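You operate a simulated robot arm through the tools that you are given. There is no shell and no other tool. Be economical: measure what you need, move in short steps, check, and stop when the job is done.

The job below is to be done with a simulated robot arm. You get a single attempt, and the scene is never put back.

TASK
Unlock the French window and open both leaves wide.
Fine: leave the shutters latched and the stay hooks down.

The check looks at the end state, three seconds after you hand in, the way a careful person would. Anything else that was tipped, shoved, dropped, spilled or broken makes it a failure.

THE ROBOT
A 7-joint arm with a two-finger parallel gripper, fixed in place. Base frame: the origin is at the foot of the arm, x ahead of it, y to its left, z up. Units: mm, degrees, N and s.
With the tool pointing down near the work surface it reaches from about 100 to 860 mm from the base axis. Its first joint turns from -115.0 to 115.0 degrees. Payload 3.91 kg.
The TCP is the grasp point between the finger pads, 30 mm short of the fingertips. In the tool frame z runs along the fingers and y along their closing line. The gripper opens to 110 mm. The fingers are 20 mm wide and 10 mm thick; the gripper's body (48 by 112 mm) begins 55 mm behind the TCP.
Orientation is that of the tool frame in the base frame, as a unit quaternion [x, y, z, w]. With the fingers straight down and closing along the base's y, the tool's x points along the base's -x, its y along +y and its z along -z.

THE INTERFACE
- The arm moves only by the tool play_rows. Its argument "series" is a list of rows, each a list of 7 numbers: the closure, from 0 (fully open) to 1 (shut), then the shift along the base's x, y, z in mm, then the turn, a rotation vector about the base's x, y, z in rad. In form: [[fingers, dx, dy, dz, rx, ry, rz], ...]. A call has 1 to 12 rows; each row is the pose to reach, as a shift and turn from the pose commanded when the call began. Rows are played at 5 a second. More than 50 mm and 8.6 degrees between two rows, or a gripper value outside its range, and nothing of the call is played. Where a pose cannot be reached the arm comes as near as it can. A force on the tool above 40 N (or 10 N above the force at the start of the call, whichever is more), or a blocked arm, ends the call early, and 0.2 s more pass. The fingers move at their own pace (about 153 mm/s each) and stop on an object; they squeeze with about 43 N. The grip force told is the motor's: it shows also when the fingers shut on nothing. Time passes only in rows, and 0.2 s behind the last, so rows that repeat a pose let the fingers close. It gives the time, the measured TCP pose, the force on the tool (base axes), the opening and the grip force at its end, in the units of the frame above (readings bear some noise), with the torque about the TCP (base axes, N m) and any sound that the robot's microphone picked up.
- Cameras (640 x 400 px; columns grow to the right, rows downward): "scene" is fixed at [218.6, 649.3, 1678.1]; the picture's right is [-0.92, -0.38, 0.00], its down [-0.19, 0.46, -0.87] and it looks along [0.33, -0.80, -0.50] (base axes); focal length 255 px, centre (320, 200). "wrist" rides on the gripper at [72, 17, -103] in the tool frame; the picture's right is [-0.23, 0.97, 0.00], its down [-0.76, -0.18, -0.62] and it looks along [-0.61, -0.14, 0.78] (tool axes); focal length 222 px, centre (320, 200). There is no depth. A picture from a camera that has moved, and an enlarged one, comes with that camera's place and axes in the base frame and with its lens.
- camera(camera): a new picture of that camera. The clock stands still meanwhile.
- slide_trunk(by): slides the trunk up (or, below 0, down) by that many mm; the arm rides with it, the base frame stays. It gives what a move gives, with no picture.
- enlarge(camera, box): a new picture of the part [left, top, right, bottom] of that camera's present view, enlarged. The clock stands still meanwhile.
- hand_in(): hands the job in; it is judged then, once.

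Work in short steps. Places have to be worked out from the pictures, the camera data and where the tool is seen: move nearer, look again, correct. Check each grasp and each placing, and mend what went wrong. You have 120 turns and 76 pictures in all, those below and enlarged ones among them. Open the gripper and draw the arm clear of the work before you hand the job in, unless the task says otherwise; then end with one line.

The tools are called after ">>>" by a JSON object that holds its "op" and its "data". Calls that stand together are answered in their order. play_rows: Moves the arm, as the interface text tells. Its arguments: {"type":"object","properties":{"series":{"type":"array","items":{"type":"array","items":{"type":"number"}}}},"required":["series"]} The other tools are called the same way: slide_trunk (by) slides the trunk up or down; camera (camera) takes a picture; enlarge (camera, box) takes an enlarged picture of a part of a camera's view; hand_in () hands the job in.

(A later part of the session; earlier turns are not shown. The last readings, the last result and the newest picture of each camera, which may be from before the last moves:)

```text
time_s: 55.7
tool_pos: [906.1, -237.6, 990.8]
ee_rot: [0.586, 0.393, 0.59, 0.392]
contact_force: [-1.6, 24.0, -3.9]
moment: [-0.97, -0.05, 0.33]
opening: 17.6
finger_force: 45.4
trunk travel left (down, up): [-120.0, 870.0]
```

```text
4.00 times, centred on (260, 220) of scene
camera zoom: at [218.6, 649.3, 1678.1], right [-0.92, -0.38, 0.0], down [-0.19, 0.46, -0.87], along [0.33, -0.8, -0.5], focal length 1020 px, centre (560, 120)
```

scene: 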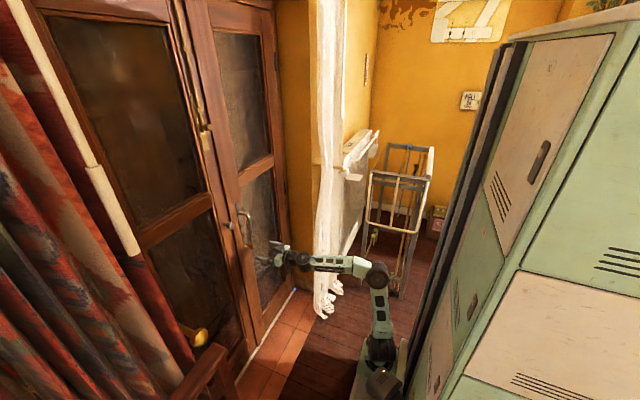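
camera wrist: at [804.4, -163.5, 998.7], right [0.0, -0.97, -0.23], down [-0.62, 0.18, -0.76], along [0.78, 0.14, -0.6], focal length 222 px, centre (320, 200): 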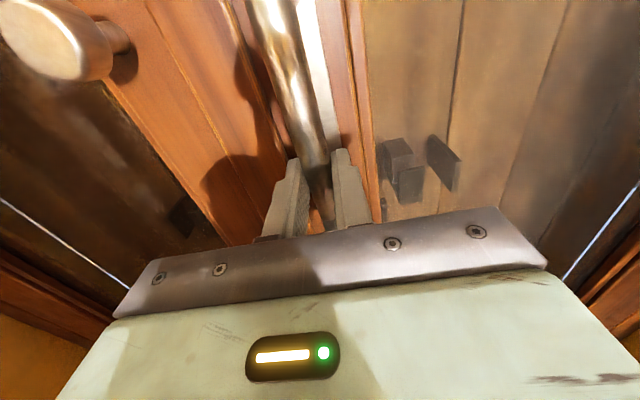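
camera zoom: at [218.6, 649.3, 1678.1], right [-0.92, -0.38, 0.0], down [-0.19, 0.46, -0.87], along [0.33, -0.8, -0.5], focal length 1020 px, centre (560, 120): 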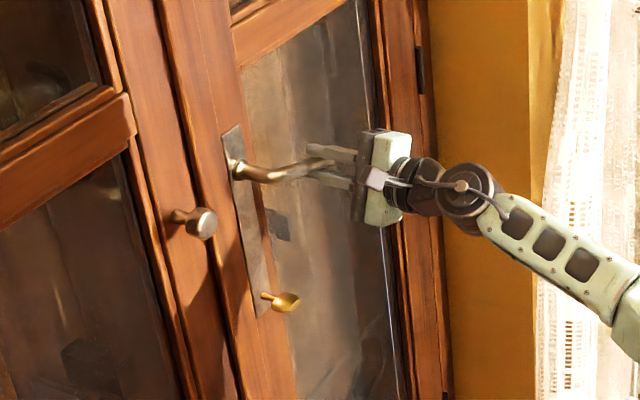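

Lever is nearly horizontal. I ease the radial force and test pulling the leaf.

>>> {"op": "play_rows", "data": {"series": [[1, -3, 3, 0, -0.08, 0, 0], [1, -12, 3, 0, -0.08, 0, 0], [1, -22, 3, 0, -0.08, 0, 0]]}}

```text
time_s: 56.2
tool_pos: [904.8, -237.3, 987.4]
ee_rot: [0.574, 0.411, 0.577, 0.411]
contact_force: [19.4, 3.1, 6.2]
moment: [0.47, 0.21, -0.64]
opening: 16.5
finger_force: 45.0
trunk travel left (down, up): [-120.0, 870.0]
stopped in row 2: the force on the tool passed its limit at 97 N (the readings are from after the stop); the commanded pose is now the measured one
```

Still blocked; the lever may need the full 90°. I turn it further.

>>> {"op": "play_rows", "data": {"series": [[1, 1, -4, 13, -0.11, 0, 0], [1, 1, -7, 27, -0.22, 0, 0], [1, 1, -9, 41, -0.33, 0, 0]]}}

```text
time_s: 57.0
tool_pos: [904.8, -245.0, 1019.6]
ee_rot: [0.507, 0.498, 0.509, 0.486]
contact_force: [-13.4, 8.0, -10.8]
moment: [-1.06, 0.05, -0.59]
opening: 17.0
finger_force: 44.8
trunk travel left (down, up): [-120.0, 870.0]
stopped in row 3: the force on the tool passed its limit at 50 N (the readings are from after the stop); the commanded pose is now the measured one
```

End stop reached near 85–90°. Now pull again.

>>> {"op": "play_rows", "data": {"series": [[1, 0, 1, -1, 0, 0, 0], [1, -4, 1, -1, 0, 0, 0], [1, -9, 1, -1, 0, 0, 0], [1, -14, 1, -1, 0, 0, 0], [1, -20, 1, -1, 0, 0, 0]]}}

```text
time_s: 58.2
tool_pos: [885.8, -247.2, 1017.8]
ee_rot: [0.508, 0.495, 0.508, 0.488]
contact_force: [5.3, -9.0, -8.2]
moment: [-0.92, 0.1, 0.59]
opening: 16.6
finger_force: 45.0
trunk travel left (down, up): [-120.0, 870.0]
```

The leaf moves. I continue on the hinge arc (hinge ≈ [960,-580]), yawing with the leaf.

>>> {"op": "play_rows", "data": {"series": [[1, -15, -4, 0, 0, 0, 0.046], [1, -30.4, -8.3, 0, 0, 0, 0.093], [1, -46, -14, 0, 0, 0, 0.143], [1, -62.2, -20.3, 0, 0, 0, 0.193]]}}

```text
time_s: 59.2
tool_pos: [822.2, -267.6, 1018.7]
ee_rot: [0.459, 0.54, 0.553, 0.438]
contact_force: [6.7, -25.4, -7.3]
moment: [-0.78, -0.16, -1.36]
opening: 16.6
finger_force: 45.2
trunk travel left (down, up): [-120.0, 870.0]
```

Opening about 14°. I check the picture.

>>> {"op": "camera", "data": {"camera": "scene"}}

>>> {"op": "camera", "data": {"camera": "wrist"}}

```text
40 pictures are left
```

scene: 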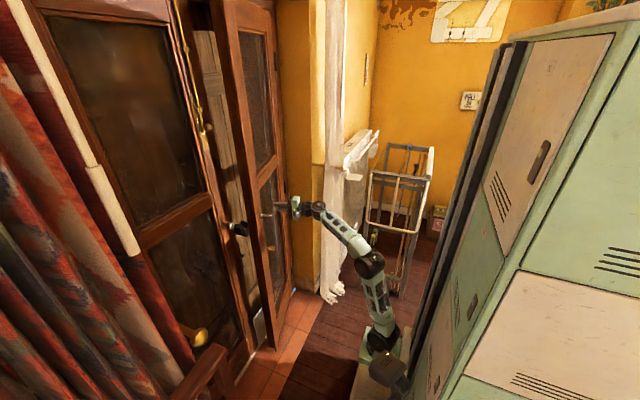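

```text
39 pictures are left
camera wrist: at [708.2, -216.7, 1038.8], right [0.06, -0.25, 0.97], down [-0.47, -0.86, -0.2], along [0.88, -0.44, -0.17], focal length 222 px, centre (320, 200)
```

wrist: 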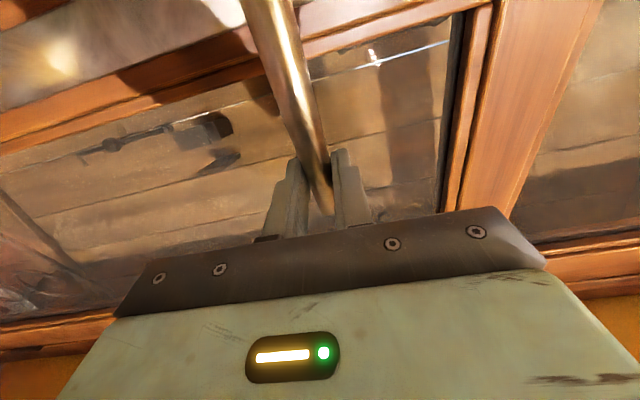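

Leaf is opening well. I continue the arc with a bit more -y bias.

>>> {"op": "play_rows", "data": {"series": [[1, -15, -10, 0, 0, 0, 0.05], [1, -30.3, -18, 0, 0, 0, 0.1], [1, -45, -27, 0, 0, 0, 0.15], [1, -59, -36, 0, 0, 0, 0.2], [1, -72, -46, 0, 0, 0, 0.25], [1, -85.8, -57, 0, 0, 0, 0.3]]}}

```text
time_s: 60.6
tool_pos: [738.6, -321.2, 1017.4]
ee_rot: [0.373, 0.602, 0.612, 0.35]
contact_force: [18.1, -23.2, -0.1]
moment: [-0.12, -0.1, -1.31]
opening: 16.7
finger_force: 45.0
trunk travel left (down, up): [-120.0, 870.0]
```

>>> {"op": "play_rows", "data": {"series": [[1, -12, -14, 0, 0, 0, 0.05], [1, -24, -27, 0, 0, 0, 0.1], [1, -35, -40, 0, 0, 0, 0.15], [1, -46, -53, 0, 0, 0, 0.2], [1, -56, -67, 0, 0, 0, 0.25], [1, -65, -81, 0, 0, 0, 0.3], [1, -74, -96, 0, 0, 0, 0.35]]}}

>>> {"op": "camera", "data": {"camera": "scene"}}

```text
time_s: 62.2
tool_pos: [663.6, -418.2, 1017.2]
ee_rot: [0.263, 0.657, 0.666, 0.238]
contact_force: [10.1, -8.1, -1.0]
moment: [-0.11, -0.33, -1.04]
opening: 17.1
finger_force: 44.9
out of reach, approached as far as the arm can: row 7
trunk travel left (down, up): [-120.0, 870.0]
```

```text
38 pictures are left
```

scene: 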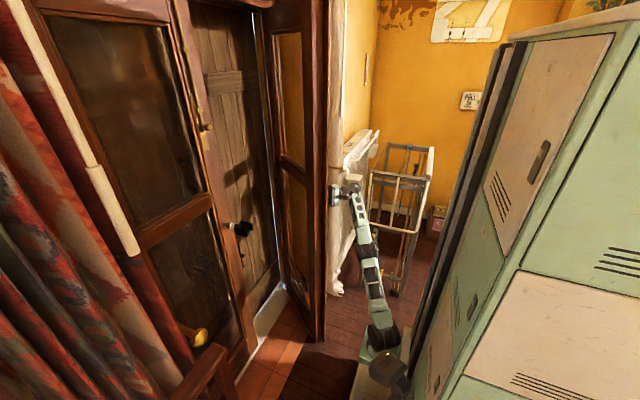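

The right leaf is about 52° open. I release the lever and back off in -x, yawing back.

>>> {"op": "play_rows", "data": {"series": [[0.3, 0, 0, 0, 0, 0, 0], [0.3, 0, 0, 0, 0, 0, 0], [0.3, -30, -10, 0, 0, 0, 0], [0.3, -65, -15, 0, 0, 0, -0.08], [0.3, -100, -10, 0, 0, 0, -0.2], [0.3, -130, 10, 0, 0, 0, -0.34], [0.3, -150, 40, 0, 0, 0, -0.48]]}}

>>> {"op": "camera", "data": {"camera": "scene"}}

>>> {"op": "camera", "data": {"camera": "wrist"}}

```text
time_s: 63.8
tool_pos: [514.2, -375.8, 1020.2]
ee_rot: [0.41, 0.578, 0.59, 0.387]
contact_force: [0.4, -0.2, -0.3]
moment: [0.02, -0.04, 0.0]
opening: 77.0
finger_force: 0.1
trunk travel left (down, up): [-120.0, 870.0]
```

```text
37 pictures are left
```

scene: 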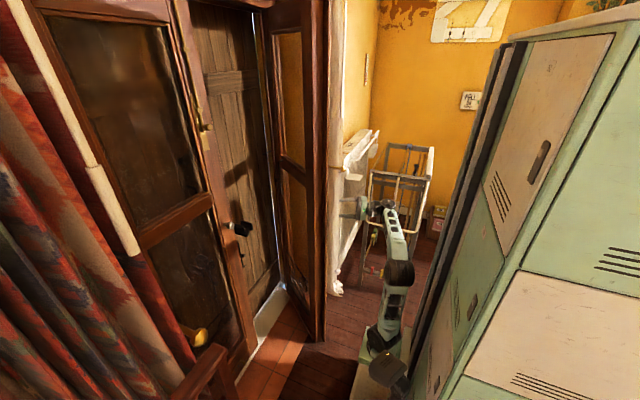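

```text
36 pictures are left
camera wrist: at [392.5, -344.2, 1040.5], right [0.1, -0.24, 0.97], down [-0.31, -0.93, -0.2], along [0.95, -0.28, -0.17], focal length 222 px, centre (320, 200)
```

wrist: 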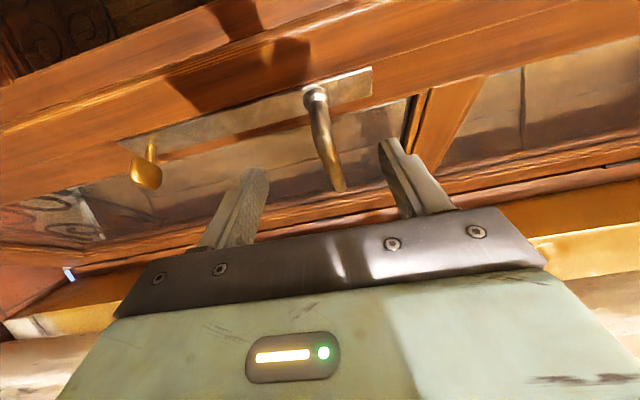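

The lever stays put; the leaf's free edge is near [565,-295]. I'll swing the hand around: move to x≈440 and yaw to point toward -y, so I can push the leaf's outer face with the closed fingertips.

>>> {"op": "play_rows", "data": {"series": [[1, -15, 0, 0, 0, 0, -0.14], [1, -30, 0, 0, 0, 0, -0.28], [1, -45, 0, 0, 0, 0, -0.42], [1, -60, 0, 0, 0, 0, -0.56], [1, -70, 0, 0, 0, 0, -0.7], [1, -70, 0, 0, 0, 0, -0.84], [1, -70, 0, 0, 0, 0, -0.98], [1, -70, 0, 0, 0, 0, -1.12], [1, -70, 0, 0, 0, 0, -1.26], [1, -70, 0, 0, 0, 0, -1.4]]}}

```text
time_s: 66.0
tool_pos: [517.7, -465.6, 993.9]
ee_rot: [0.682, 0.231, 0.255, 0.646]
contact_force: [0.9, -0.8, -0.2]
moment: [-0.04, -0.01, -0.02]
opening: 0.0
finger_force: 36.9
out of reach, approached as far as the arm can: row 4, 5, 6, 7, 8, 9, 10
trunk travel left (down, up): [-120.0, 870.0]
```

The arm went to [518,-466] pointing -59°. I check clearance of the camera side to the leaf.

>>> {"op": "enlarge", "data": {"camera": "scene", "box": [240, 150, 440, 350]}}

```text
2.00 times, centred on (340, 250) of scene
camera zoom: at [218.6, 649.3, 1678.1], right [-0.92, -0.38, 0.0], down [-0.19, 0.46, -0.87], along [0.33, -0.8, -0.5], focal length 510 px, centre (280, 100)
```

zoom: 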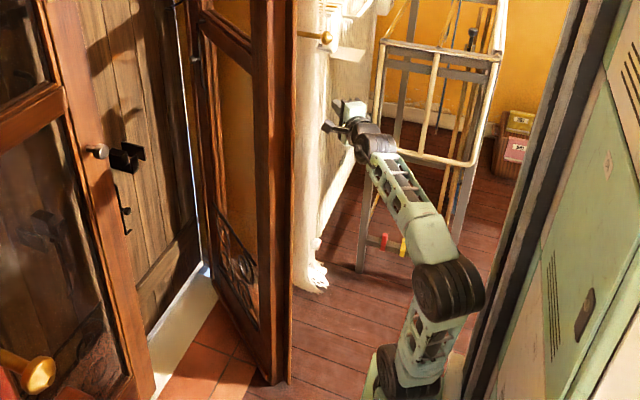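

Clear for now. I continue: move to x≈440 with yaw -90°, then +y past the leaf's edge.

>>> {"op": "play_rows", "data": {"series": [[1, -25, 10, 10, 0, 0, -0.1], [1, -50, 20, 20, 0, 0, -0.2], [1, -70, 35, 20, 0, 0, -0.3], [1, -78, 60, 20, 0, 0, -0.4], [1, -78, 90, 20, 0, 0, -0.5], [1, -78, 125, 20, 0, 0, -0.54]]}}

```text
time_s: 67.4
tool_pos: [405.9, -537.3, 1068.4]
ee_rot: [0.714, 0.081, 0.114, 0.686]
contact_force: [0.7, 0.8, 0.1]
moment: [0.01, 0.04, -0.01]
opening: 0.1
finger_force: 37.9
out of reach, approached as far as the arm can: row 1, 2, 3, 4, 5, 6
trunk travel left (down, up): [-120.0, 870.0]
```

Inner reach pushed it outward. Better: point the tool straight down, which lets the hand pass close to the base. I rotate down here while drifting slightly back.

>>> {"op": "play_rows", "data": {"series": [[1, 0, 5, 0, 0.14, 0.0243, 0], [1, 0, 10, 0, 0.28, 0.0486, 0], [1, 0, 15, 0, 0.42, 0.0729, 0], [1, 0, 20, 0, 0.56, 0.0972, 0], [1, 0, 25, 0, 0.7, 0.1215, 0], [1, 0, 30, 0, 0.84, 0.1458, 0], [1, 0, 35, 0, 0.98, 0.17, 0], [1, 0, 40, 0, 1.12, 0.194, 0], [1, 0, 45, 0, 1.26, 0.2187, 0], [1, 0, 50, 0, 1.4, 0.243, 0], [1, 0, 50, 0, 1.545, 0.268, 0]]}}

```text
time_s: 69.8
tool_pos: [427.3, -343.3, 947.9]
ee_rot: [0.993, 0.059, 0.101, 0.034]
contact_force: [1.2, 1.3, 0.3]
moment: [-0.1, 0.1, -0.05]
opening: 0.0
finger_force: 37.8
out of reach, approached as far as the arm can: row 1, 2, 3, 4, 5, 6, 7, 8, 9, 10, 11
trunk travel left (down, up): [-120.0, 870.0]
```

Now tool-down at [427,-343,948]. I check the picture.

>>> {"op": "enlarge", "data": {"camera": "scene", "box": [240, 150, 440, 350]}}

```text
2.00 times, centred on (340, 250) of scene
camera zoom: at [218.6, 649.3, 1678.1], right [-0.92, -0.38, 0.0], down [-0.19, 0.46, -0.87], along [0.33, -0.8, -0.5], focal length 510 px, centre (280, 100)
```

zoom: 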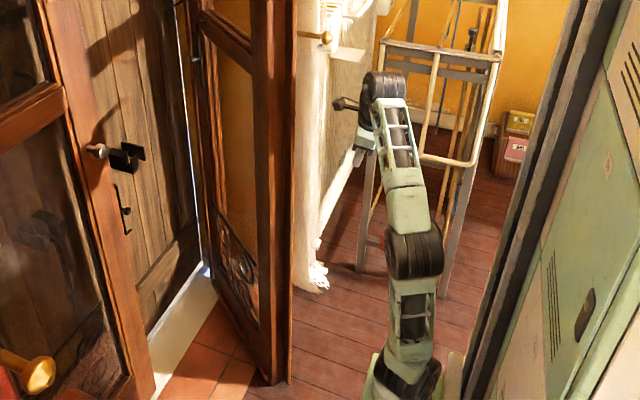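

Clear of everything. I move +y past the leaf's edge, levelling the tool.

>>> {"op": "play_rows", "data": {"series": [[1, -5, 30, 0, 0.02, 0.06, -0.035], [1, -5, 65, 0, 0.045, 0.13, -0.08], [1, 0, 100, 0, 0.068, 0.203, -0.119], [1, 5, 140, 0, 0.068, 0.203, -0.119], [1, 20, 180, 0, 0.068, 0.203, -0.119], [1, 50, 215, 0, 0.068, 0.203, -0.119], [1, 90, 230, 0, 0.068, 0.203, -0.119]]}}

```text
time_s: 71.4
tool_pos: [519.1, -112.3, 889.9]
ee_rot: [1.0, -0.001, 0.004, 0.0]
contact_force: [-0.4, -0.2, -0.4]
moment: [-0.02, 0.01, 0.02]
opening: 0.1
finger_force: 37.7
out of reach, approached as far as the arm can: row 1, 2, 3, 4, 5, 6, 7
trunk travel left (down, up): [-120.0, 870.0]
```

Past the edge. Now I go to x≈690 behind the leaf and start pushing its outer face along the hinge arc.

>>> {"op": "play_rows", "data": {"series": [[1, 50, -5, 0, 0, 0, 0], [1, 100, -15, 0, 0, 0, 0], [1, 145, -25, 0, 0, 0, 0], [1, 170, -50, 0, 0, 0, 0], [1, 165, -90, 0, 0, 0, 0], [1, 151, -130, 0, 0, 0, 0], [1, 130, -157, 0, 0, 0, 0], [1, 109, -184, 0, 0, 0, 0]]}}

>>> {"op": "camera", "data": {"camera": "scene"}}

```text
refused: row 1 steps farther than a row can; nothing moved
```

```text
33 pictures are left
```

scene: 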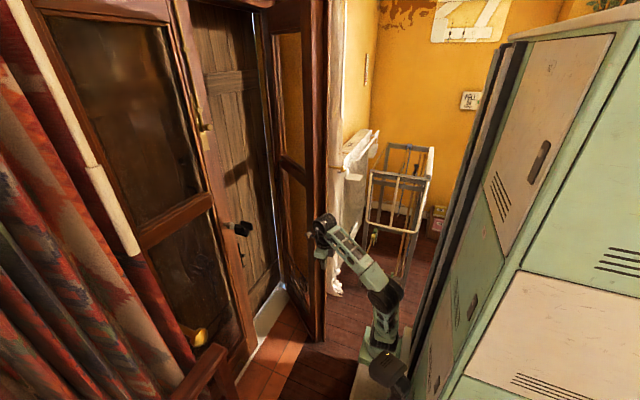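

A step was slightly over 50 mm; I redo it with shorter steps.

>>> {"op": "play_rows", "data": {"series": [[1, 45, -5, 0, 0, 0, 0], [1, 90, -15, 0, 0, 0, 0], [1, 130, -25, 0, 0, 0, 0], [1, 165, -45, 0, 0, 0, 0], [1, 165, -90, 0, 0, 0, 0], [1, 151, -130, 0, 0, 0, 0], [1, 130, -157, 0, 0, 0, 0], [1, 109, -184, 0, 0, 0, 0]]}}

>>> {"op": "camera", "data": {"camera": "scene"}}

```text
time_s: 73.2
tool_pos: [549.3, -216.6, 849.2]
ee_rot: [1.0, -0.002, 0.001, 0.001]
contact_force: [-0.1, 1.0, 0.2]
moment: [-0.02, -0.02, 0.0]
opening: 0.0
finger_force: 37.7
out of reach, approached as far as the arm can: row 2, 3, 4, 5, 6, 7, 8
trunk travel left (down, up): [-120.0, 870.0]
```

```text
32 pictures are left
```

scene: 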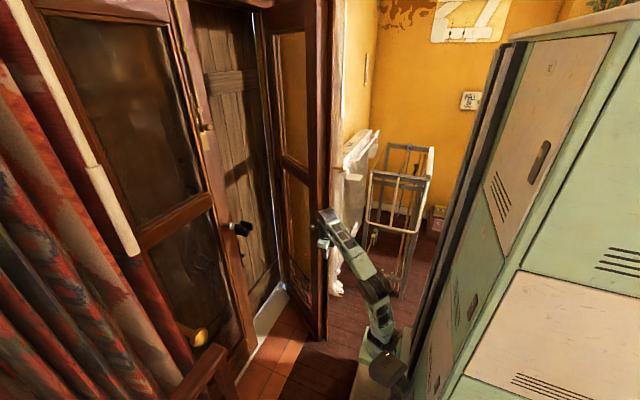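

Height limits the outward reach with tool down; I raise the trunk 200 and lower the tool relative to it.

>>> {"op": "slide_trunk", "data": {"by": 200}}

>>> {"op": "play_rows", "data": {"series": [[1, 0, 30, -30, 0, 0, 0], [1, 0, 60, -70, 0, 0, 0], [1, 20, 70, -110, 0, 0, 0], [1, 60, 70, -130, 0, 0, 0], [1, 100, 65, -130, 0, 0, 0], [1, 135, 45, -130, 0, 0, 0], [1, 140, 10, -130, 0, 0, 0]]}}

```text
time_s: 75.3
tool_pos: [549.9, -215.9, 1049.9]
ee_rot: [1.0, -0.001, 0.001, 0.001]
contact_force: [-0.2, 1.3, -0.3]
moment: [0.01, 0.01, 0.0]
opening: 0.1
finger_force: 37.7
trunk travel left (down, up): [-320.0, 670.0]
```

```text
time_s: 76.9
tool_pos: [610.0, -165.8, 914.4]
ee_rot: [1.0, -0.001, 0.001, 0.0]
contact_force: [0.7, 0.3, -0.5]
moment: [-0.02, -0.01, 0.0]
opening: 0.2
finger_force: 37.7
out of reach, approached as far as the arm can: row 5, 6, 7
trunk travel left (down, up): [-320.0, 670.0]
```

Still limited. I test whether a different tool yaw frees the outward motion.

>>> {"op": "play_rows", "data": {"series": [[1, 0, 0, 0, 0, 0, 0.14], [1, 0, 0, 0, 0, 0, 0.28], [1, 0, 0, 0, 0, 0, 0.42], [1, 0, 0, 0, 0, 0, 0.56], [1, 0, 0, 0, 0, 0, 0.7], [1, 15, 0, 0, 0, 0, 0.8], [1, 30, 0, 0, 0, 0, 0.8], [1, 45, 0, 0, 0, 0, 0.8], [1, 60, 0, 0, 0, 0, 0.8]]}}

```text
time_s: 78.9
tool_pos: [617.5, -149.5, 919.6]
ee_rot: [0.921, 0.388, 0.001, 0.0]
contact_force: [0.8, 0.1, -0.4]
moment: [-0.01, -0.02, 0.01]
opening: 0.0
finger_force: 37.9
out of reach, approached as far as the arm can: row 5, 6, 7, 8, 9
trunk travel left (down, up): [-320.0, 670.0]
```

I'm on the correct side of the leaf now, so I pitch the tool back up to horizontal (+x) here, moving forward and up into the region known to be reachable.

>>> {"op": "play_rows", "data": {"series": [[1, 8, 0, 10, 0, -0.14, 0], [1, 16, 0, 20, 0, -0.28, 0], [1, 24, 0, 30, 0, -0.42, 0], [1, 32, 0, 40, 0, -0.56, 0], [1, 40, 0, 50, 0, -0.7, 0], [1, 48, 0, 60, 0, -0.84, 0], [1, 56, 0, 70, 0, -0.98, 0], [1, 64, 0, 80, 0, -1.12, 0], [1, 72, 0, 90, 0, -1.26, 0], [1, 82, 0, 100, 0, -1.4, 0], [1, 90, 0, 110, 0, -1.54, 0], [1, 90, 0, 110, 0, -1.571, 0]]}}

>>> {"op": "camera", "data": {"camera": "scene"}}

```text
time_s: 81.5
tool_pos: [714.3, -162.0, 1041.3]
ee_rot: [0.652, 0.277, 0.652, 0.269]
contact_force: [0.4, 0.2, 0.3]
moment: [0.03, 0.01, -0.05]
opening: 0.1
finger_force: 37.8
out of reach, approached as far as the arm can: row 10, 11, 12
trunk travel left (down, up): [-320.0, 670.0]
```

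```text
31 pictures are left
```

scene: 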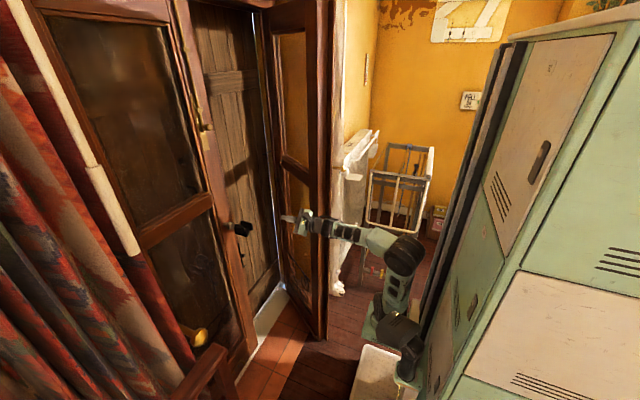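

Now on the right side, horizontal. I sweep toward -y with the tool yawing slightly to -y so the fingertips push the leaf's outer face.

>>> {"op": "play_rows", "data": {"series": [[1, -5, -35, 0, 0, 0, -0.1], [1, -10, -70, 0, 0, 0, -0.2], [1, -15, -105, 0, 0, 0, -0.3], [1, -20, -135, 0, 0, 0, -0.4], [1, -25, -165, 0, 0, 0, -0.5], [1, -30, -190, 0, 0, 0, -0.55], [1, -35, -215, 0, 0, 0, -0.6]]}}

>>> {"op": "camera", "data": {"camera": "scene"}}

```text
time_s: 83.1
tool_pos: [683.8, -406.3, 1065.1]
ee_rot: [0.71, 0.072, 0.54, 0.446]
contact_force: [0.0, -0.1, 0.5]
moment: [0.01, 0.03, -0.03]
opening: 0.1
finger_force: 37.5
out of reach, approached as far as the arm can: row 1, 2, 3, 4, 5, 6, 7
trunk travel left (down, up): [-320.0, 670.0]
```

```text
30 pictures are left
```

scene: 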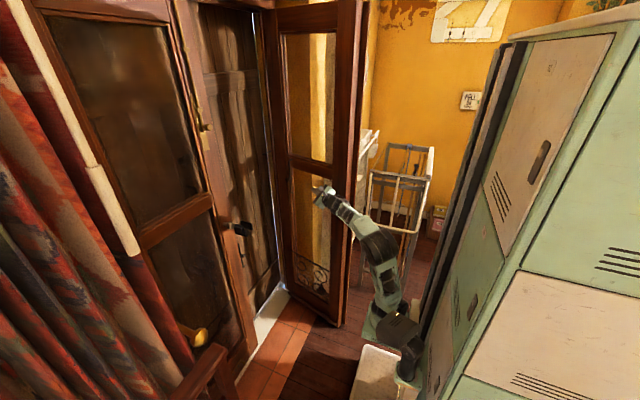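

The leaf is opening further (≈70°). I keep pushing.

>>> {"op": "play_rows", "data": {"series": [[1, -5, -25, 0, 0, 0, 0], [1, -10, -50, 0, 0, 0, 0], [1, -15, -75, 0, 0, 0, 0], [1, -20, -100, 0, 0, 0, 0]]}}

>>> {"op": "camera", "data": {"camera": "scene"}}

```text
time_s: 84.1
tool_pos: [639.4, -489.1, 1084.7]
ee_rot: [0.704, 0.07, 0.542, 0.454]
contact_force: [0.5, 0.4, 0.0]
moment: [0.01, -0.01, 0.01]
opening: 0.0
finger_force: 37.5
out of reach, approached as far as the arm can: row 1, 2, 3, 4
trunk travel left (down, up): [-320.0, 670.0]
```

```text
29 pictures are left
```

scene: 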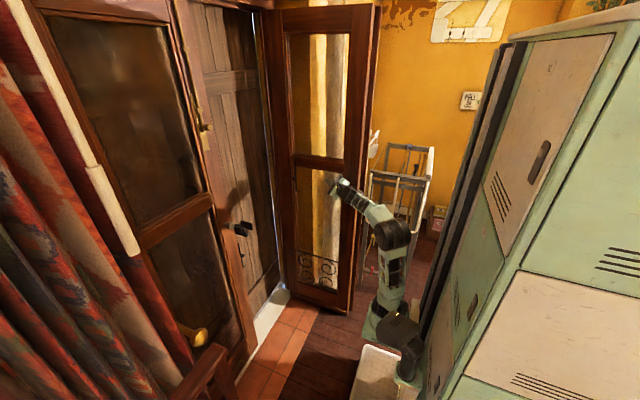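

Right leaf is ≈83° open. A small additional push to be safe.

>>> {"op": "play_rows", "data": {"series": [[1, -3, -12, 0, 0, 0, 0], [1, -5, -24, 0, 0, 0, 0]]}}

```text
time_s: 84.7
tool_pos: [632.3, -510.8, 1087.9]
ee_rot: [0.704, 0.07, 0.542, 0.454]
contact_force: [-1.2, 1.2, -0.3]
moment: [0.0, -0.03, 0.0]
opening: 0.1
finger_force: 38.0
out of reach, approached as far as the arm can: row 2
trunk travel left (down, up): [-320.0, 670.0]
```

Now to the left leaf. I withdraw toward +y, turning back to straight, camera on top.

>>> {"op": "play_rows", "data": {"series": [[1, 0, 40, 0, 0, 0, 0], [1, 10, 80, 0, 0.1, -0.031, 0.073], [1, 20, 120, 0, 0.2, -0.062, 0.147], [1, 30, 160, 0, 0.3, -0.093, 0.22], [1, 40, 200, 0, 0.4, -0.124, 0.293], [1, 50, 240, 0, 0.5, -0.155, 0.366], [1, 60, 280, 0, 0.6, -0.186, 0.44], [1, 70, 320, 0, 0.7, -0.216, 0.513], [1, 80, 360, 0, 0.7716, -0.2387, 0.5654], [1, 90, 400, 0, 0.7716, -0.2387, 0.5654], [1, 100, 440, 0, 0.7716, -0.2387, 0.5654]]}}

>>> {"op": "slide_trunk", "data": {"by": 370}}

>>> {"op": "camera", "data": {"camera": "scene"}}

>>> {"op": "camera", "data": {"camera": "wrist"}}

```text
time_s: 87.1
tool_pos: [735.3, -74.6, 1088.9]
ee_rot: [0.707, -0.001, 0.707, 0.002]
contact_force: [0.7, -0.1, 0.4]
moment: [0.0, 0.01, -0.02]
opening: 0.0
finger_force: 37.2
trunk travel left (down, up): [-320.0, 670.0]
```

```text
time_s: 90.7
tool_pos: [734.9, -73.1, 1458.4]
ee_rot: [0.707, -0.001, 0.707, 0.001]
contact_force: [-0.4, 0.2, -0.6]
moment: [0.0, 0.0, -0.01]
opening: 0.0
finger_force: 37.5
trunk travel left (down, up): [-690.0, 300.0]
```

```text
28 pictures are left
```

scene: 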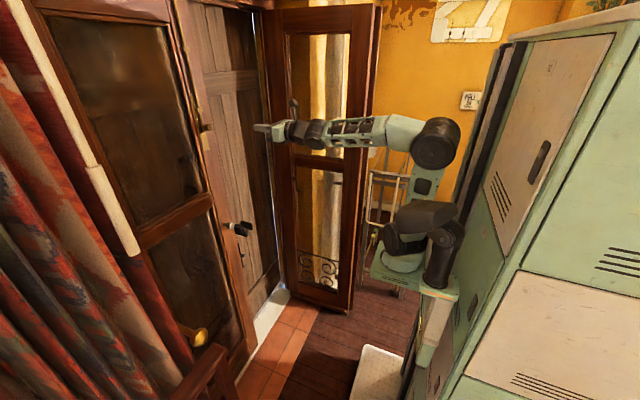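

```text
27 pictures are left
camera wrist: at [631.3, -89.3, 1532.1], right [0.0, -0.97, -0.23], down [-0.62, 0.18, -0.76], along [0.78, 0.14, -0.61], focal length 222 px, centre (320, 200)
```

wrist: 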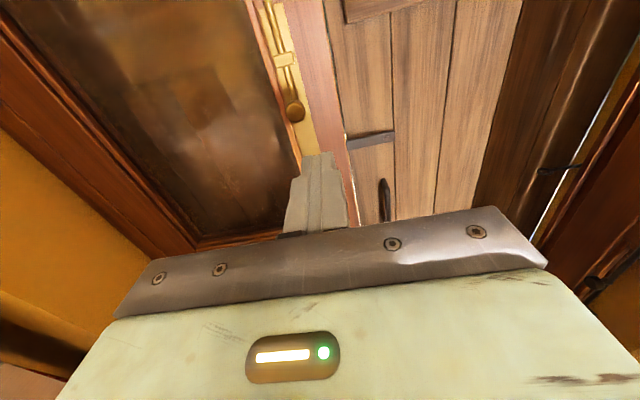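

Bolt knob at about [920,-39,1451]. I open, align, advance and grip it.

>>> {"op": "play_rows", "data": {"series": [[0.5, 30, 15, -4, 0, 0, 0], [0.5, 70, 34, -7, 0, 0, 0], [0.5, 110, 34, -7, 0, 0, 0], [0.5, 150, 34, -7, 0, 0, 0], [0.5, 172, 34, -7, 0, 0, 0]]}}

>>> {"op": "enlarge", "data": {"camera": "wrist", "box": [220, 40, 420, 240]}}

```text
time_s: 91.9
tool_pos: [846.4, -37.2, 1453.5]
ee_rot: [0.706, -0.001, 0.708, 0.002]
contact_force: [0.7, -0.4, -0.2]
moment: [0.02, 0.01, 0.02]
opening: 55.0
finger_force: 0.0
out of reach, approached as far as the arm can: row 4, 5
trunk travel left (down, up): [-690.0, 300.0]
```

```text
2.00 times, centred on (320, 140) of wrist
camera zoom: at [743.4, -52.6, 1526.3], right [0.0, -0.97, -0.23], down [-0.62, 0.18, -0.76], along [0.78, 0.14, -0.61], focal length 444 px, centre (320, 320)
```

zoom: 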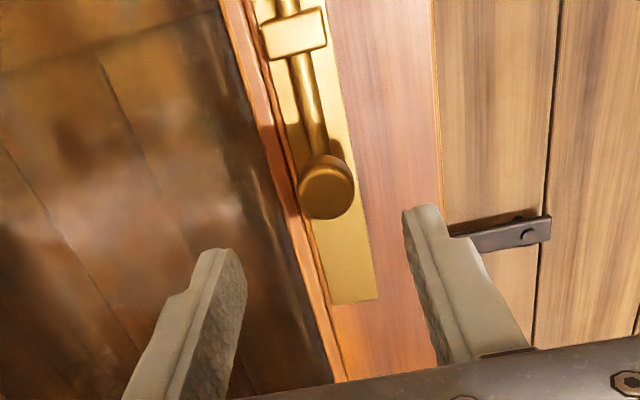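

Blocked by the roll-related limit again at this place. The knob can be gripped at any roll, so I back off and roll +90° (fingers above/below the knob), then extend.

>>> {"op": "play_rows", "data": {"series": [[0.5, -30, 0, 0, 0.14, 0, 0], [0.5, -60, 0, 0, 0.28, 0, 0], [0.5, -80, 0, 0, 0.42, 0, 0], [0.5, -80, 0, 0, 0.56, 0, 0], [0.5, -80, 0, 0, 0.7, 0, 0], [0.5, -80, 0, 0, 0.84, 0, 0], [0.5, -80, 0, 0, 0.98, 0, 0], [0.5, -80, 0, 0, 1.12, 0, 0], [0.5, -80, 0, 0, 1.26, 0, 0], [0.5, -80, 0, 0, 1.4, 0, 0], [0.5, -80, 0, 0, 1.54, 0, 0], [0.5, -80, 0, 0, 1.571, 0, 0]]}}

>>> {"op": "play_rows", "data": {"series": [[0.5, 40, -1, 0, 0, 0, 0], [0.5, 80, -1, 0, 0, 0, 0], [0.5, 105, -1, 0, 0, 0, 0], [0.5, 115, -1, 0, 0, 0, 0]]}}

>>> {"op": "camera", "data": {"camera": "wrist"}}

```text
time_s: 94.5
tool_pos: [765.3, -37.0, 1451.0]
ee_rot: [-0.5, 0.501, -0.5, 0.499]
contact_force: [-0.4, 0.1, -0.4]
moment: [0.0, 0.0, -0.01]
opening: 55.0
finger_force: 0.0
trunk travel left (down, up): [-690.0, 300.0]
```

```text
time_s: 95.5
tool_pos: [846.7, -37.4, 1455.0]
ee_rot: [-0.501, 0.502, -0.499, 0.498]
contact_force: [0.1, 0.0, -0.2]
moment: [0.02, -0.01, 0.02]
opening: 55.1
finger_force: 0.2
out of reach, approached as far as the arm can: row 3, 4
trunk travel left (down, up): [-690.0, 300.0]
```

```text
25 pictures are left
camera wrist: at [743.7, -108.7, 1438.9], right [0.0, 0.23, -0.97], down [-0.62, 0.76, 0.18], along [0.78, 0.61, 0.14], focal length 222 px, centre (320, 200)
```

wrist: 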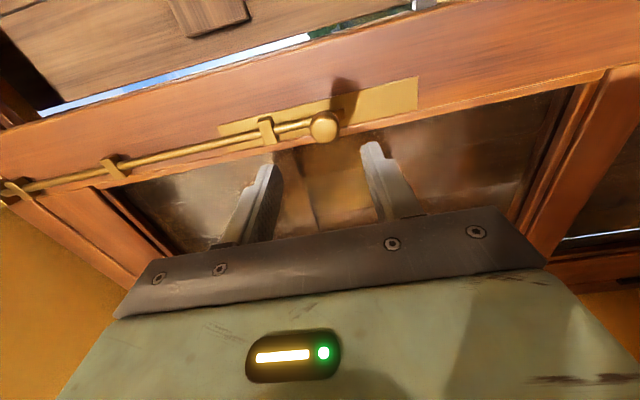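

Same stop, so it's an elbow-posture limit that depends on y/height. I try a lower relative height (trunk +70) and extending at y≈-110 first, then moving +y.

>>> {"op": "play_rows", "data": {"series": [[0.5, -40, 0, 0, 0, 0, 0]]}}

>>> {"op": "slide_trunk", "data": {"by": 70}}

>>> {"op": "play_rows", "data": {"series": [[0.5, 0, -40, -40, 0, 0, 0], [0.5, 0, -75, -73, 0, 0, 0], [0.5, 40, -75, -73, 0, 0, 0], [0.5, 70, -75, -73, 0, 0, 0], [0.5, 95, -75, -73, 0, 0, 0]]}}

```text
time_s: 95.9
tool_pos: [810.2, -38.1, 1454.0]
ee_rot: [0.502, -0.501, 0.5, -0.498]
contact_force: [-0.2, 0.3, 0.0]
moment: [-0.03, -0.05, 0.04]
opening: 54.8
finger_force: 0.1
trunk travel left (down, up): [-690.0, 300.0]
```

```text
time_s: 97.0
tool_pos: [808.4, -38.6, 1523.4]
ee_rot: [-0.501, 0.501, -0.5, 0.498]
contact_force: [-0.3, 0.4, 0.1]
moment: [-0.01, 0.03, 0.02]
opening: 55.2
finger_force: 0.0
trunk travel left (down, up): [-760.0, 230.0]
```

```text
refused: row 1 steps farther than a row can; nothing moved
```

>>> {"op": "play_rows", "data": {"series": [[0.5, 0, -30, -30, 0, 0, 0], [0.5, 0, -60, -60, 0, 0, 0], [0.5, 20, -75, -73, 0, 0, 0], [0.5, 45, -75, -73, 0, 0, 0], [0.5, 70, -75, -73, 0, 0, 0], [0.5, 95, -75, -73, 0, 0, 0]]}}

```text
time_s: 98.4
tool_pos: [827.9, -98.9, 1464.5]
ee_rot: [-0.5, 0.501, -0.5, 0.499]
contact_force: [-0.3, 0.4, 0.7]
moment: [-0.02, -0.01, 0.02]
opening: 55.0
finger_force: 0.1
out of reach, approached as far as the arm can: row 3, 4, 5, 6
trunk travel left (down, up): [-760.0, 230.0]
```

Lower is worse; so I go higher relative to the trunk: trunk down 250, tool up.

>>> {"op": "play_rows", "data": {"series": [[0.5, -40, 20, 0, 0, 0, 0], [0.5, -60, 40, 0, 0, 0, 0]]}}

>>> {"op": "slide_trunk", "data": {"by": -250}}

>>> {"op": "play_rows", "data": {"series": [[0.5, 0, 0, 40, 0, 0, 0], [0.5, 0, 0, 80, 0, 0, 0], [0.5, 0, 5, 120, 0, 0, 0], [0.5, 0, 10, 160, 0, 0, 0], [0.5, 0, 15, 200, 0, 0, 0], [0.5, 0, 20, 236, 0, 0, 0], [0.5, 40, 20, 236, 0, 0, 0], [0.5, 75, 20, 236, 0, 0, 0], [0.5, 105, 20, 236, 0, 0, 0]]}}

```text
time_s: 99.0
tool_pos: [766.9, -59.4, 1464.9]
ee_rot: [-0.501, 0.502, -0.499, 0.498]
contact_force: [1.1, 0.1, 0.0]
moment: [0.02, 0.01, 0.04]
opening: 55.1
finger_force: 0.1
trunk travel left (down, up): [-760.0, 230.0]
```

```text
time_s: 101.6
tool_pos: [767.1, -58.4, 1215.0]
ee_rot: [-0.5, 0.501, -0.5, 0.499]
contact_force: [-0.8, 0.6, -0.5]
moment: [0.01, -0.04, -0.03]
opening: 54.9
finger_force: 0.1
trunk travel left (down, up): [-510.0, 480.0]
```

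```text
time_s: 103.6
tool_pos: [871.7, -39.3, 1451.1]
ee_rot: [0.501, -0.5, 0.5, -0.498]
contact_force: [-0.9, 0.6, 0.6]
moment: [0.0, -0.02, 0.0]
opening: 54.9
finger_force: 0.1
trunk travel left (down, up): [-510.0, 480.0]
```

Reached with a high relative height. I advance to x=900 and close on the knob.

>>> {"op": "play_rows", "data": {"series": [[0.5, 12, 0, 0, 0, 0, 0], [0.5, 24, 0, 0, 0, 0, 0], [0.5, 30, 0, 0, 0, 0, 0], [1, 30, 0, 0, 0, 0, 0], [1, 30, 0, 0, 0, 0, 0]]}}

>>> {"op": "enlarge", "data": {"camera": "wrist", "box": [220, 40, 420, 240]}}

```text
time_s: 104.8
tool_pos: [903.1, -39.2, 1450.7]
ee_rot: [0.501, -0.501, 0.499, -0.499]
contact_force: [-3.7, 1.9, -5.9]
moment: [0.0, 0.2, 0.04]
opening: 23.4
finger_force: 44.7
trunk travel left (down, up): [-510.0, 480.0]
```

```text
2.00 times, centred on (320, 140) of wrist
camera zoom: at [799.8, -110.8, 1434.5], right [0.0, 0.23, -0.97], down [-0.62, 0.76, 0.18], along [0.78, 0.61, 0.14], focal length 444 px, centre (320, 320)
```

zoom: 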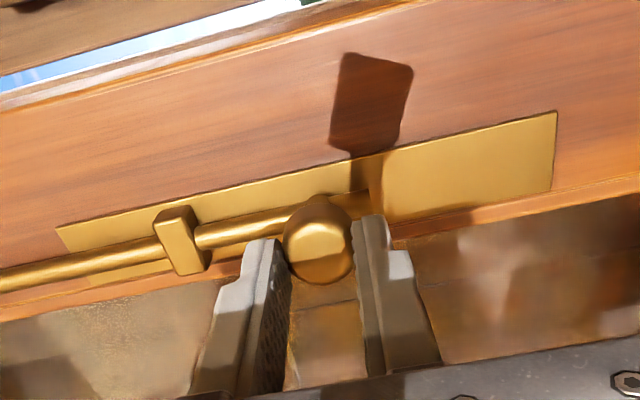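

Knob gripped. I slide the bolt down; the plate shows room for about 50–60 mm.

>>> {"op": "play_rows", "data": {"series": [[1, 0, 0, -8, 0, 0, 0], [1, 0, 0, -16, 0, 0, 0], [1, 0, 0, -24, 0, 0, 0], [1, 0, 0, -32, 0, 0, 0], [1, 0, 0, -40, 0, 0, 0], [1, 0, 0, -48, 0, 0, 0]]}}

```text
time_s: 106.0
tool_pos: [897.4, -39.7, 1425.2]
ee_rot: [-0.496, 0.493, -0.505, 0.506]
contact_force: [8.9, 0.9, 12.7]
moment: [0.07, -0.42, -0.01]
opening: 22.8
finger_force: 45.4
trunk travel left (down, up): [-510.0, 480.0]
stopped in row 5: the force on the tool passed its limit at 44 N (the readings are from after the stop); the commanded pose is now the measured one
```

Stopped after ~25 mm. I look at the bolt, from here and the scene.

>>> {"op": "enlarge", "data": {"camera": "wrist", "box": [120, 20, 440, 220]}}

>>> {"op": "enlarge", "data": {"camera": "scene", "box": [150, 0, 270, 150]}}

```text
2.00 times, centred on (280, 120) of wrist
camera zoom: at [795.6, -110.9, 1406.2], right [0.02, 0.23, -0.97], down [-0.63, 0.76, 0.16], along [0.78, 0.61, 0.16], focal length 444 px, centre (400, 360)
```

zoom: 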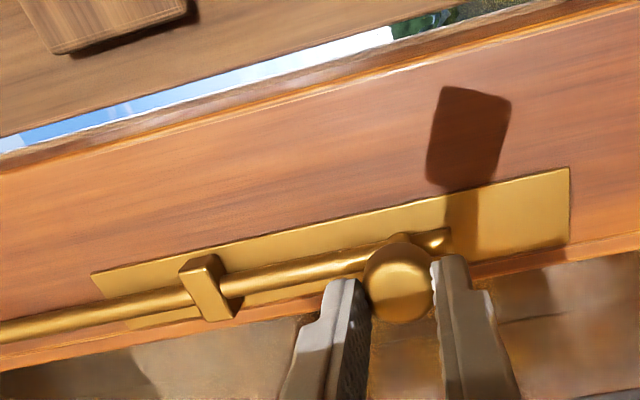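

```text
2.67 times, centred on (210, 75) of scene
camera zoom: at [218.6, 649.3, 1678.1], right [-0.92, -0.38, 0.0], down [-0.19, 0.46, -0.87], along [0.33, -0.8, -0.5], focal length 680 px, centre (613, 533)
```

zoom: 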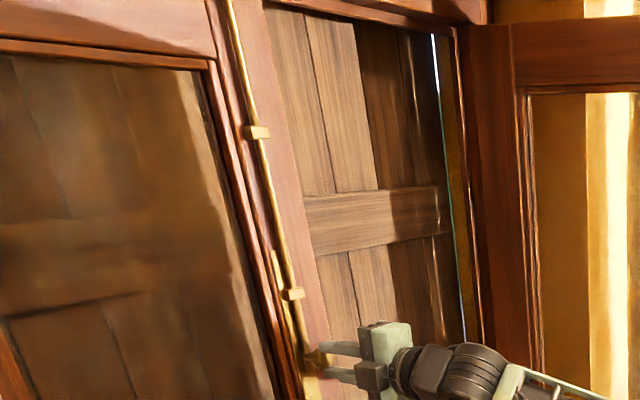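

The rod moved with the knob. I try a little more to confirm it's at its end stop.

>>> {"op": "play_rows", "data": {"series": [[1, 3, 0, 0, 0, 0, 0], [1, 3, 0, -4, 0, 0, 0], [1, 3, 0, -8, 0, 0, 0], [1, 3, 0, -12, 0, 0, 0]]}}

```text
time_s: 106.8
tool_pos: [896.8, -39.3, 1424.8]
ee_rot: [-0.492, 0.49, -0.508, 0.51]
contact_force: [7.6, 2.1, 10.7]
moment: [0.03, -0.31, -0.04]
opening: 22.8
finger_force: 45.2
trunk travel left (down, up): [-510.0, 480.0]
stopped in row 3: the force on the tool passed its limit at 42 N (the readings are from after the stop); the commanded pose is now the measured one
```

End of travel confirmed. Still gripping, I test a gentle pull in -x to see whether the leaf is free or has another bolt.

>>> {"op": "play_rows", "data": {"series": [[1, -1, 0, 2, 0, 0, 0], [1, -5, 0, 2, 0, 0, 0], [1, -10, 0, 2, 0, 0, 0], [1, -15, 0, 2, 0, 0, 0], [1, -22, 0, 2, 0, 0, 0]]}}

```text
time_s: 108.0
tool_pos: [875.2, -37.8, 1424.9]
ee_rot: [-0.494, 0.49, -0.507, 0.509]
contact_force: [2.3, 9.0, 7.7]
moment: [-0.07, -0.17, -0.08]
opening: 22.3
finger_force: 44.9
trunk travel left (down, up): [-510.0, 480.0]
```

The leaf moves freely: no other bolt. Before swinging it, I check obstacles in its sweep (the wooden chair/table at lower left).

>>> {"op": "enlarge", "data": {"camera": "scene", "box": [80, 240, 320, 400]}}

```text
2.50 times, centred on (200, 320) of scene
camera zoom: at [218.6, 649.3, 1678.1], right [-0.92, -0.38, 0.0], down [-0.19, 0.46, -0.87], along [0.33, -0.8, -0.5], focal length 638 px, centre (620, -100)
```

zoom: 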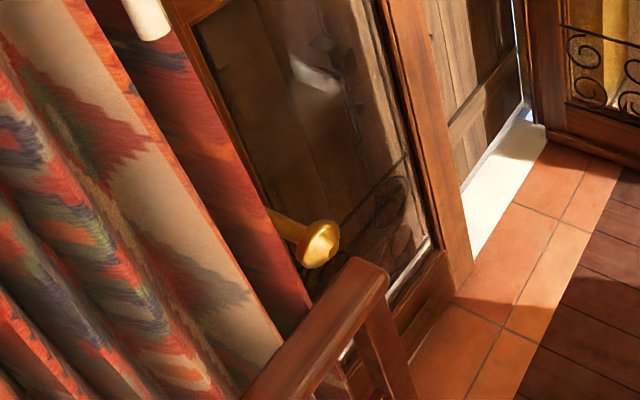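

Something wooden (chair back) stands near the left leaf; I need its position. I release the knob, back away, and roll the camera on top to look.

>>> {"op": "play_rows", "data": {"series": [[0.5, 0, 0, 0, 0, 0, 0], [0.5, 0, 0, 0, 0, 0, 0], [0.5, -40, 0, 0, 0, 0, 0], [0.5, -80, 0, 0, 0, 0, 0], [0.5, -120, -10, 0, 0, 0, 0], [0.5, -120, -20, 0, -0.14, 0, 0], [0.5, -120, -20, 0, -0.28, 0, 0], [0.5, -120, -20, 0, -0.42, 0, 0], [0.5, -120, -20, 0, -0.56, 0, 0], [0.5, -120, -20, 0, -0.7, 0, 0], [0.5, -120, -20, 0, -0.84, 0, 0], [0.5, -120, -20, 0, -0.98, 0, 0]]}}

>>> {"op": "play_rows", "data": {"series": [[0.5, 0, 0, -20, -0.14, 0, 0], [0.5, 0, 0, -40, -0.28, 0, 0], [0.5, 0, 0, -60, -0.42, 0, 0], [0.5, 0, 0, -60, -0.56, 0, 0], [0.5, 0, 0, -60, -0.59, 0, 0]]}}

>>> {"op": "camera", "data": {"camera": "wrist"}}

```text
time_s: 110.6
tool_pos: [754.0, -58.3, 1424.7]
ee_rot: [0.675, -0.194, 0.679, -0.215]
contact_force: [-0.2, -0.6, 0.3]
moment: [0.02, -0.01, -0.01]
opening: 55.0
finger_force: 0.0
trunk travel left (down, up): [-510.0, 480.0]
```

```text
time_s: 111.8
tool_pos: [755.3, -59.6, 1364.1]
ee_rot: [0.708, 0.013, 0.706, -0.012]
contact_force: [0.8, 0.7, 0.4]
moment: [0.0, -0.03, -0.01]
opening: 55.1
finger_force: 0.0
trunk travel left (down, up): [-510.0, 480.0]
```

```text
20 pictures are left
camera wrist: at [654.3, -78.3, 1437.8], right [0.03, -0.97, -0.23], down [-0.63, 0.16, -0.76], along [0.77, 0.17, -0.61], focal length 222 px, centre (320, 200)
```

wrist: 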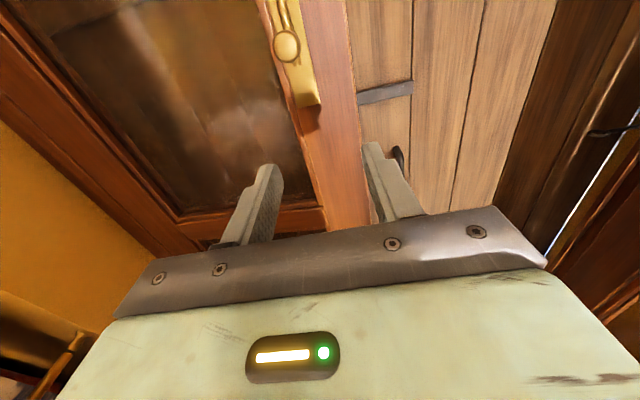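

I need to look down-left: pitch the tool down 0.4 rad and yaw left 0.7 rad.

>>> {"op": "play_rows", "data": {"series": [[0.5, -20, 0, 0, 0, 0.14, 0], [0.5, -40, 0, 0, 0, 0.28, 0], [0.5, -60, 0, 0, 0, 0.4, 0]]}}

>>> {"op": "play_rows", "data": {"series": [[0.5, 0, 0, 0, 0, 0, 0.14], [0.5, 0, 0, 0, 0, 0, 0.28], [0.5, 0, 0, 0, 0, 0, 0.42], [0.5, 0, 0, 0, 0, 0, 0.56], [0.5, 0, 0, 0, 0, 0, 0.7]]}}

>>> {"op": "camera", "data": {"camera": "wrist"}}

```text
time_s: 112.6
tool_pos: [697.3, -58.4, 1364.1]
ee_rot: [0.835, 0.01, 0.55, -0.015]
contact_force: [0.2, 0.3, -0.1]
moment: [0.0, 0.01, 0.01]
opening: 55.0
finger_force: 0.1
out of reach, approached as far as the arm can: row 1
trunk travel left (down, up): [-510.0, 480.0]
```

```text
time_s: 113.8
tool_pos: [678.9, 90.8, 1373.4]
ee_rot: [0.798, 0.244, 0.523, -0.172]
contact_force: [-0.2, 0.7, -0.8]
moment: [-0.01, -0.01, -0.01]
opening: 55.1
finger_force: 0.0
out of reach, approached as far as the arm can: row 2, 3, 4, 5
trunk travel left (down, up): [-510.0, 480.0]
```

```text
19 pictures are left
camera wrist: at [635.4, 37.6, 1481.0], right [0.48, -0.85, -0.23], down [-0.82, -0.34, -0.45], along [0.3, 0.4, -0.86], focal length 222 px, centre (320, 200)
```

wrist: 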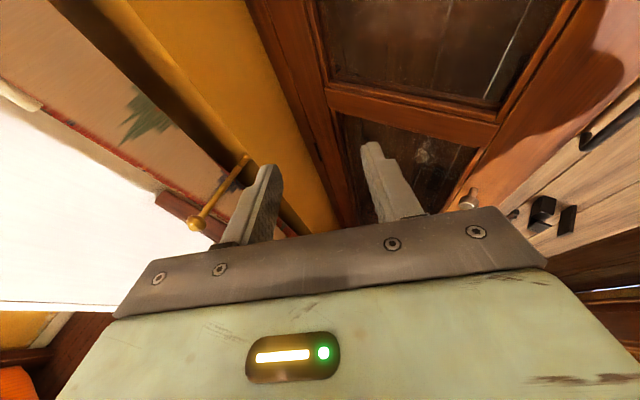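

The brass holdback is at about [611,427,1113] and the chair rail end near [620,384,975], still uncertain. I lower the trunk and level the hand to view this area from lower.

>>> {"op": "slide_trunk", "data": {"by": -330}}

>>> {"op": "play_rows", "data": {"series": [[0.5, -20, -30, 0, 0.075, -0.11, 0], [0.5, -40, -60, 0, 0.15, -0.22, 0], [0.5, -60, -90, 0, 0.226, -0.33, 0], [0.5, -80, -120, 0, 0.226, -0.33, 0], [0.5, -100, -140, 0, 0.226, -0.33, 0]]}}

>>> {"op": "camera", "data": {"camera": "wrist"}}

```text
time_s: 117.0
tool_pos: [678.1, 90.1, 1042.5]
ee_rot: [0.798, 0.244, 0.523, -0.172]
contact_force: [0.4, -0.3, -0.4]
moment: [0.01, 0.0, 0.02]
opening: 55.2
finger_force: 0.1
trunk travel left (down, up): [-180.0, 810.0]
```

```text
time_s: 118.2
tool_pos: [664.0, 92.2, 1056.7]
ee_rot: [0.678, 0.207, 0.671, -0.217]
contact_force: [-0.2, 0.3, -0.3]
moment: [0.0, -0.01, -0.01]
opening: 54.8
finger_force: 0.0
out of reach, approached as far as the arm can: row 1, 2, 3, 4, 5
trunk travel left (down, up): [-180.0, 810.0]
```

```text
18 pictures are left
camera wrist: at [591.2, 18.9, 1130.2], right [0.55, -0.8, -0.24], down [-0.62, -0.2, -0.76], along [0.55, 0.57, -0.61], focal length 222 px, centre (320, 200)
```

wrist: 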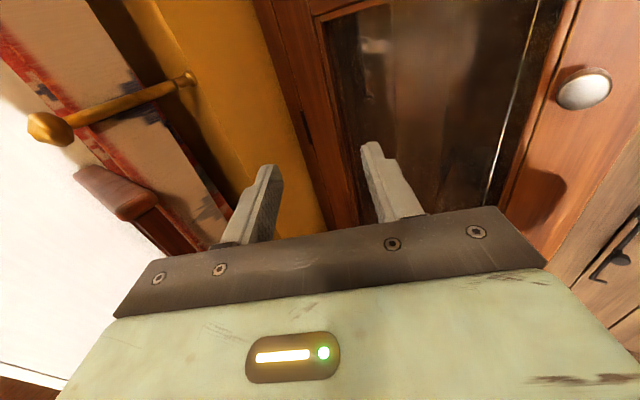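

Chair back post at about [607,394,1003], holdback at [611,427]; so opening the left leaf to ~80° is clear of both. The pull knob is at about [910,-40,1021]. I go there.

>>> {"op": "slide_trunk", "data": {"by": -100}}

>>> {"op": "play_rows", "data": {"series": [[0.5, 0, -22, 16, -0.002, -0.002, -0.1], [0.5, 10, -44, 32, -0.004, -0.004, -0.2], [0.5, 30, -66, 48, -0.007, -0.005, -0.3], [0.5, 60, -88, 64, -0.01, -0.007, -0.4], [0.5, 90, -110, 64, -0.012, -0.009, -0.5], [0.5, 120, -132, 64, -0.014, -0.01, -0.61], [0.5, 160, -132, 64, -0.014, -0.01, -0.61]]}}

>>> {"op": "camera", "data": {"camera": "wrist"}}

```text
time_s: 119.5
tool_pos: [664.3, 92.3, 957.1]
ee_rot: [0.678, 0.207, 0.671, -0.217]
contact_force: [-0.6, 0.5, 0.3]
moment: [0.0, -0.01, 0.02]
opening: 54.7
finger_force: 0.1
trunk travel left (down, up): [-80.0, 910.0]
```

```text
time_s: 121.1
tool_pos: [823.3, -42.1, 1019.5]
ee_rot: [0.706, -0.002, 0.708, 0.001]
contact_force: [-0.5, 0.1, 0.0]
moment: [-0.03, 0.02, 0.0]
opening: 55.2
finger_force: 0.2
trunk travel left (down, up): [-80.0, 910.0]
```

```text
17 pictures are left
camera wrist: at [721.0, -57.9, 1092.5], right [0.0, -0.97, -0.23], down [-0.62, 0.18, -0.76], along [0.78, 0.14, -0.61], focal length 222 px, centre (320, 200)
```

wrist: 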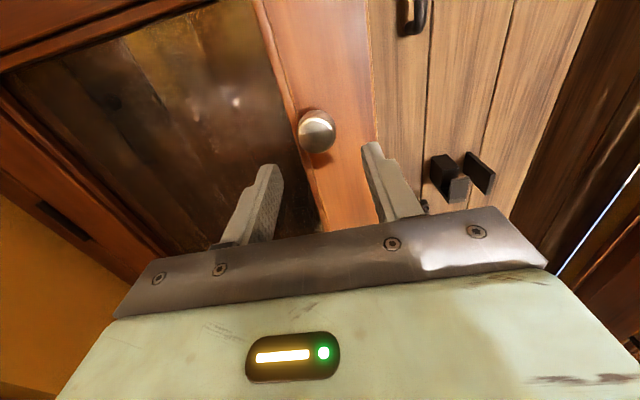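

Aligned. I advance and close on the pull knob.

>>> {"op": "play_rows", "data": {"series": [[0.5, 25, 4, 1, 0, 0, 0], [0.5, 50, 4, 1, 0, 0, 0], [0.5, 72, 4, 1, 0, 0, 0], [1, 72, 4, 1, 0, 0, 0], [1, 72, 4, 1, 0, 0, 0]]}}

>>> {"op": "camera", "data": {"camera": "wrist"}}

```text
time_s: 122.3
tool_pos: [895.7, -40.3, 1021.0]
ee_rot: [0.708, -0.001, 0.706, 0.001]
contact_force: [-0.8, -7.0, -6.8]
moment: [-0.04, 0.24, -0.14]
opening: 33.3
finger_force: 45.1
trunk travel left (down, up): [-80.0, 910.0]
```

```text
16 pictures are left
camera wrist: at [793.8, -55.2, 1093.9], right [0.0, -0.97, -0.23], down [-0.62, 0.18, -0.76], along [0.78, 0.14, -0.61], focal length 222 px, centre (320, 200)
```

wrist: 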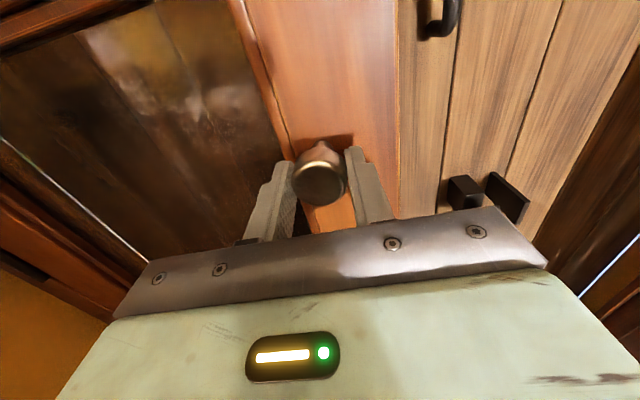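

Gripped. I pull along the left hinge's arc (hinge ≈ [960,405]).

>>> {"op": "play_rows", "data": {"series": [[1, -22, 3, 0, 0, 0, -0.05], [1, -44, 8.6, 0, 0, 0, -0.1], [1, -66, 14.5, 0, 0, 0, -0.15], [1, -87, 21.6, 0, 0, 0, -0.2], [1, -108, 29.8, 0, 0, 0, -0.25], [1, -128.6, 38.8, 0, 0, 0, -0.3]]}}

```text
time_s: 123.7
tool_pos: [769.8, 2.4, 1020.7]
ee_rot: [0.7, -0.106, 0.699, 0.105]
contact_force: [-2.7, -0.6, -22.7]
moment: [0.37, 0.9, 0.66]
opening: 33.7
finger_force: 45.0
trunk travel left (down, up): [-80.0, 910.0]
```

>>> {"op": "play_rows", "data": {"series": [[1, -20, 10, 0.5, 0, 0, -0.05], [1, -39.6, 21.2, 1, 0, 0, -0.1], [1, -58, 33.5, 1.5, 0, 0, -0.15], [1, -77, 46.4, 2, 0, 0, -0.2], [1, -94, 60, 2, 0, 0, -0.25], [1, -111.4, 75, 2, 0, 0, -0.3]]}}

>>> {"op": "camera", "data": {"camera": "scene"}}

```text
time_s: 125.2
tool_pos: [659.4, 85.7, 1022.1]
ee_rot: [0.679, -0.202, 0.675, 0.206]
contact_force: [16.2, 10.7, 5.5]
moment: [0.37, 0.12, -0.8]
opening: 33.3
finger_force: 45.5
trunk travel left (down, up): [-80.0, 910.0]
stopped in row 6: the force on the tool passed its limit at 43 N (the readings are from after the stop); the commanded pose is now the measured one
```

```text
15 pictures are left
```

scene: 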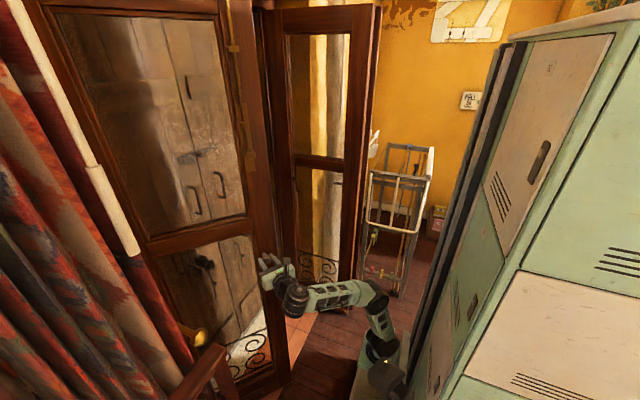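

Left leaf ≈40° open. The measured path fits a hinge at ≈[968,380]; I continue with that arc to about 58°.

>>> {"op": "play_rows", "data": {"series": [[1, -13, 17, 0, 0, 0, -0.05], [1, -27.9, 32.3, 0, 0, 0, -0.1], [1, -40.5, 49.5, 0, 0, 0, -0.15], [1, -52.3, 67.2, 0, 0, 0, -0.2], [1, -63, 85.5, 0, 0, 0, -0.25]]}}

```text
time_s: 126.4
tool_pos: [597.1, 171.3, 1023.1]
ee_rot: [0.649, -0.284, 0.644, 0.291]
contact_force: [18.9, 11.4, -10.2]
moment: [-0.4, -0.66, -0.01]
opening: 33.7
finger_force: 45.9
trunk travel left (down, up): [-80.0, 910.0]
```

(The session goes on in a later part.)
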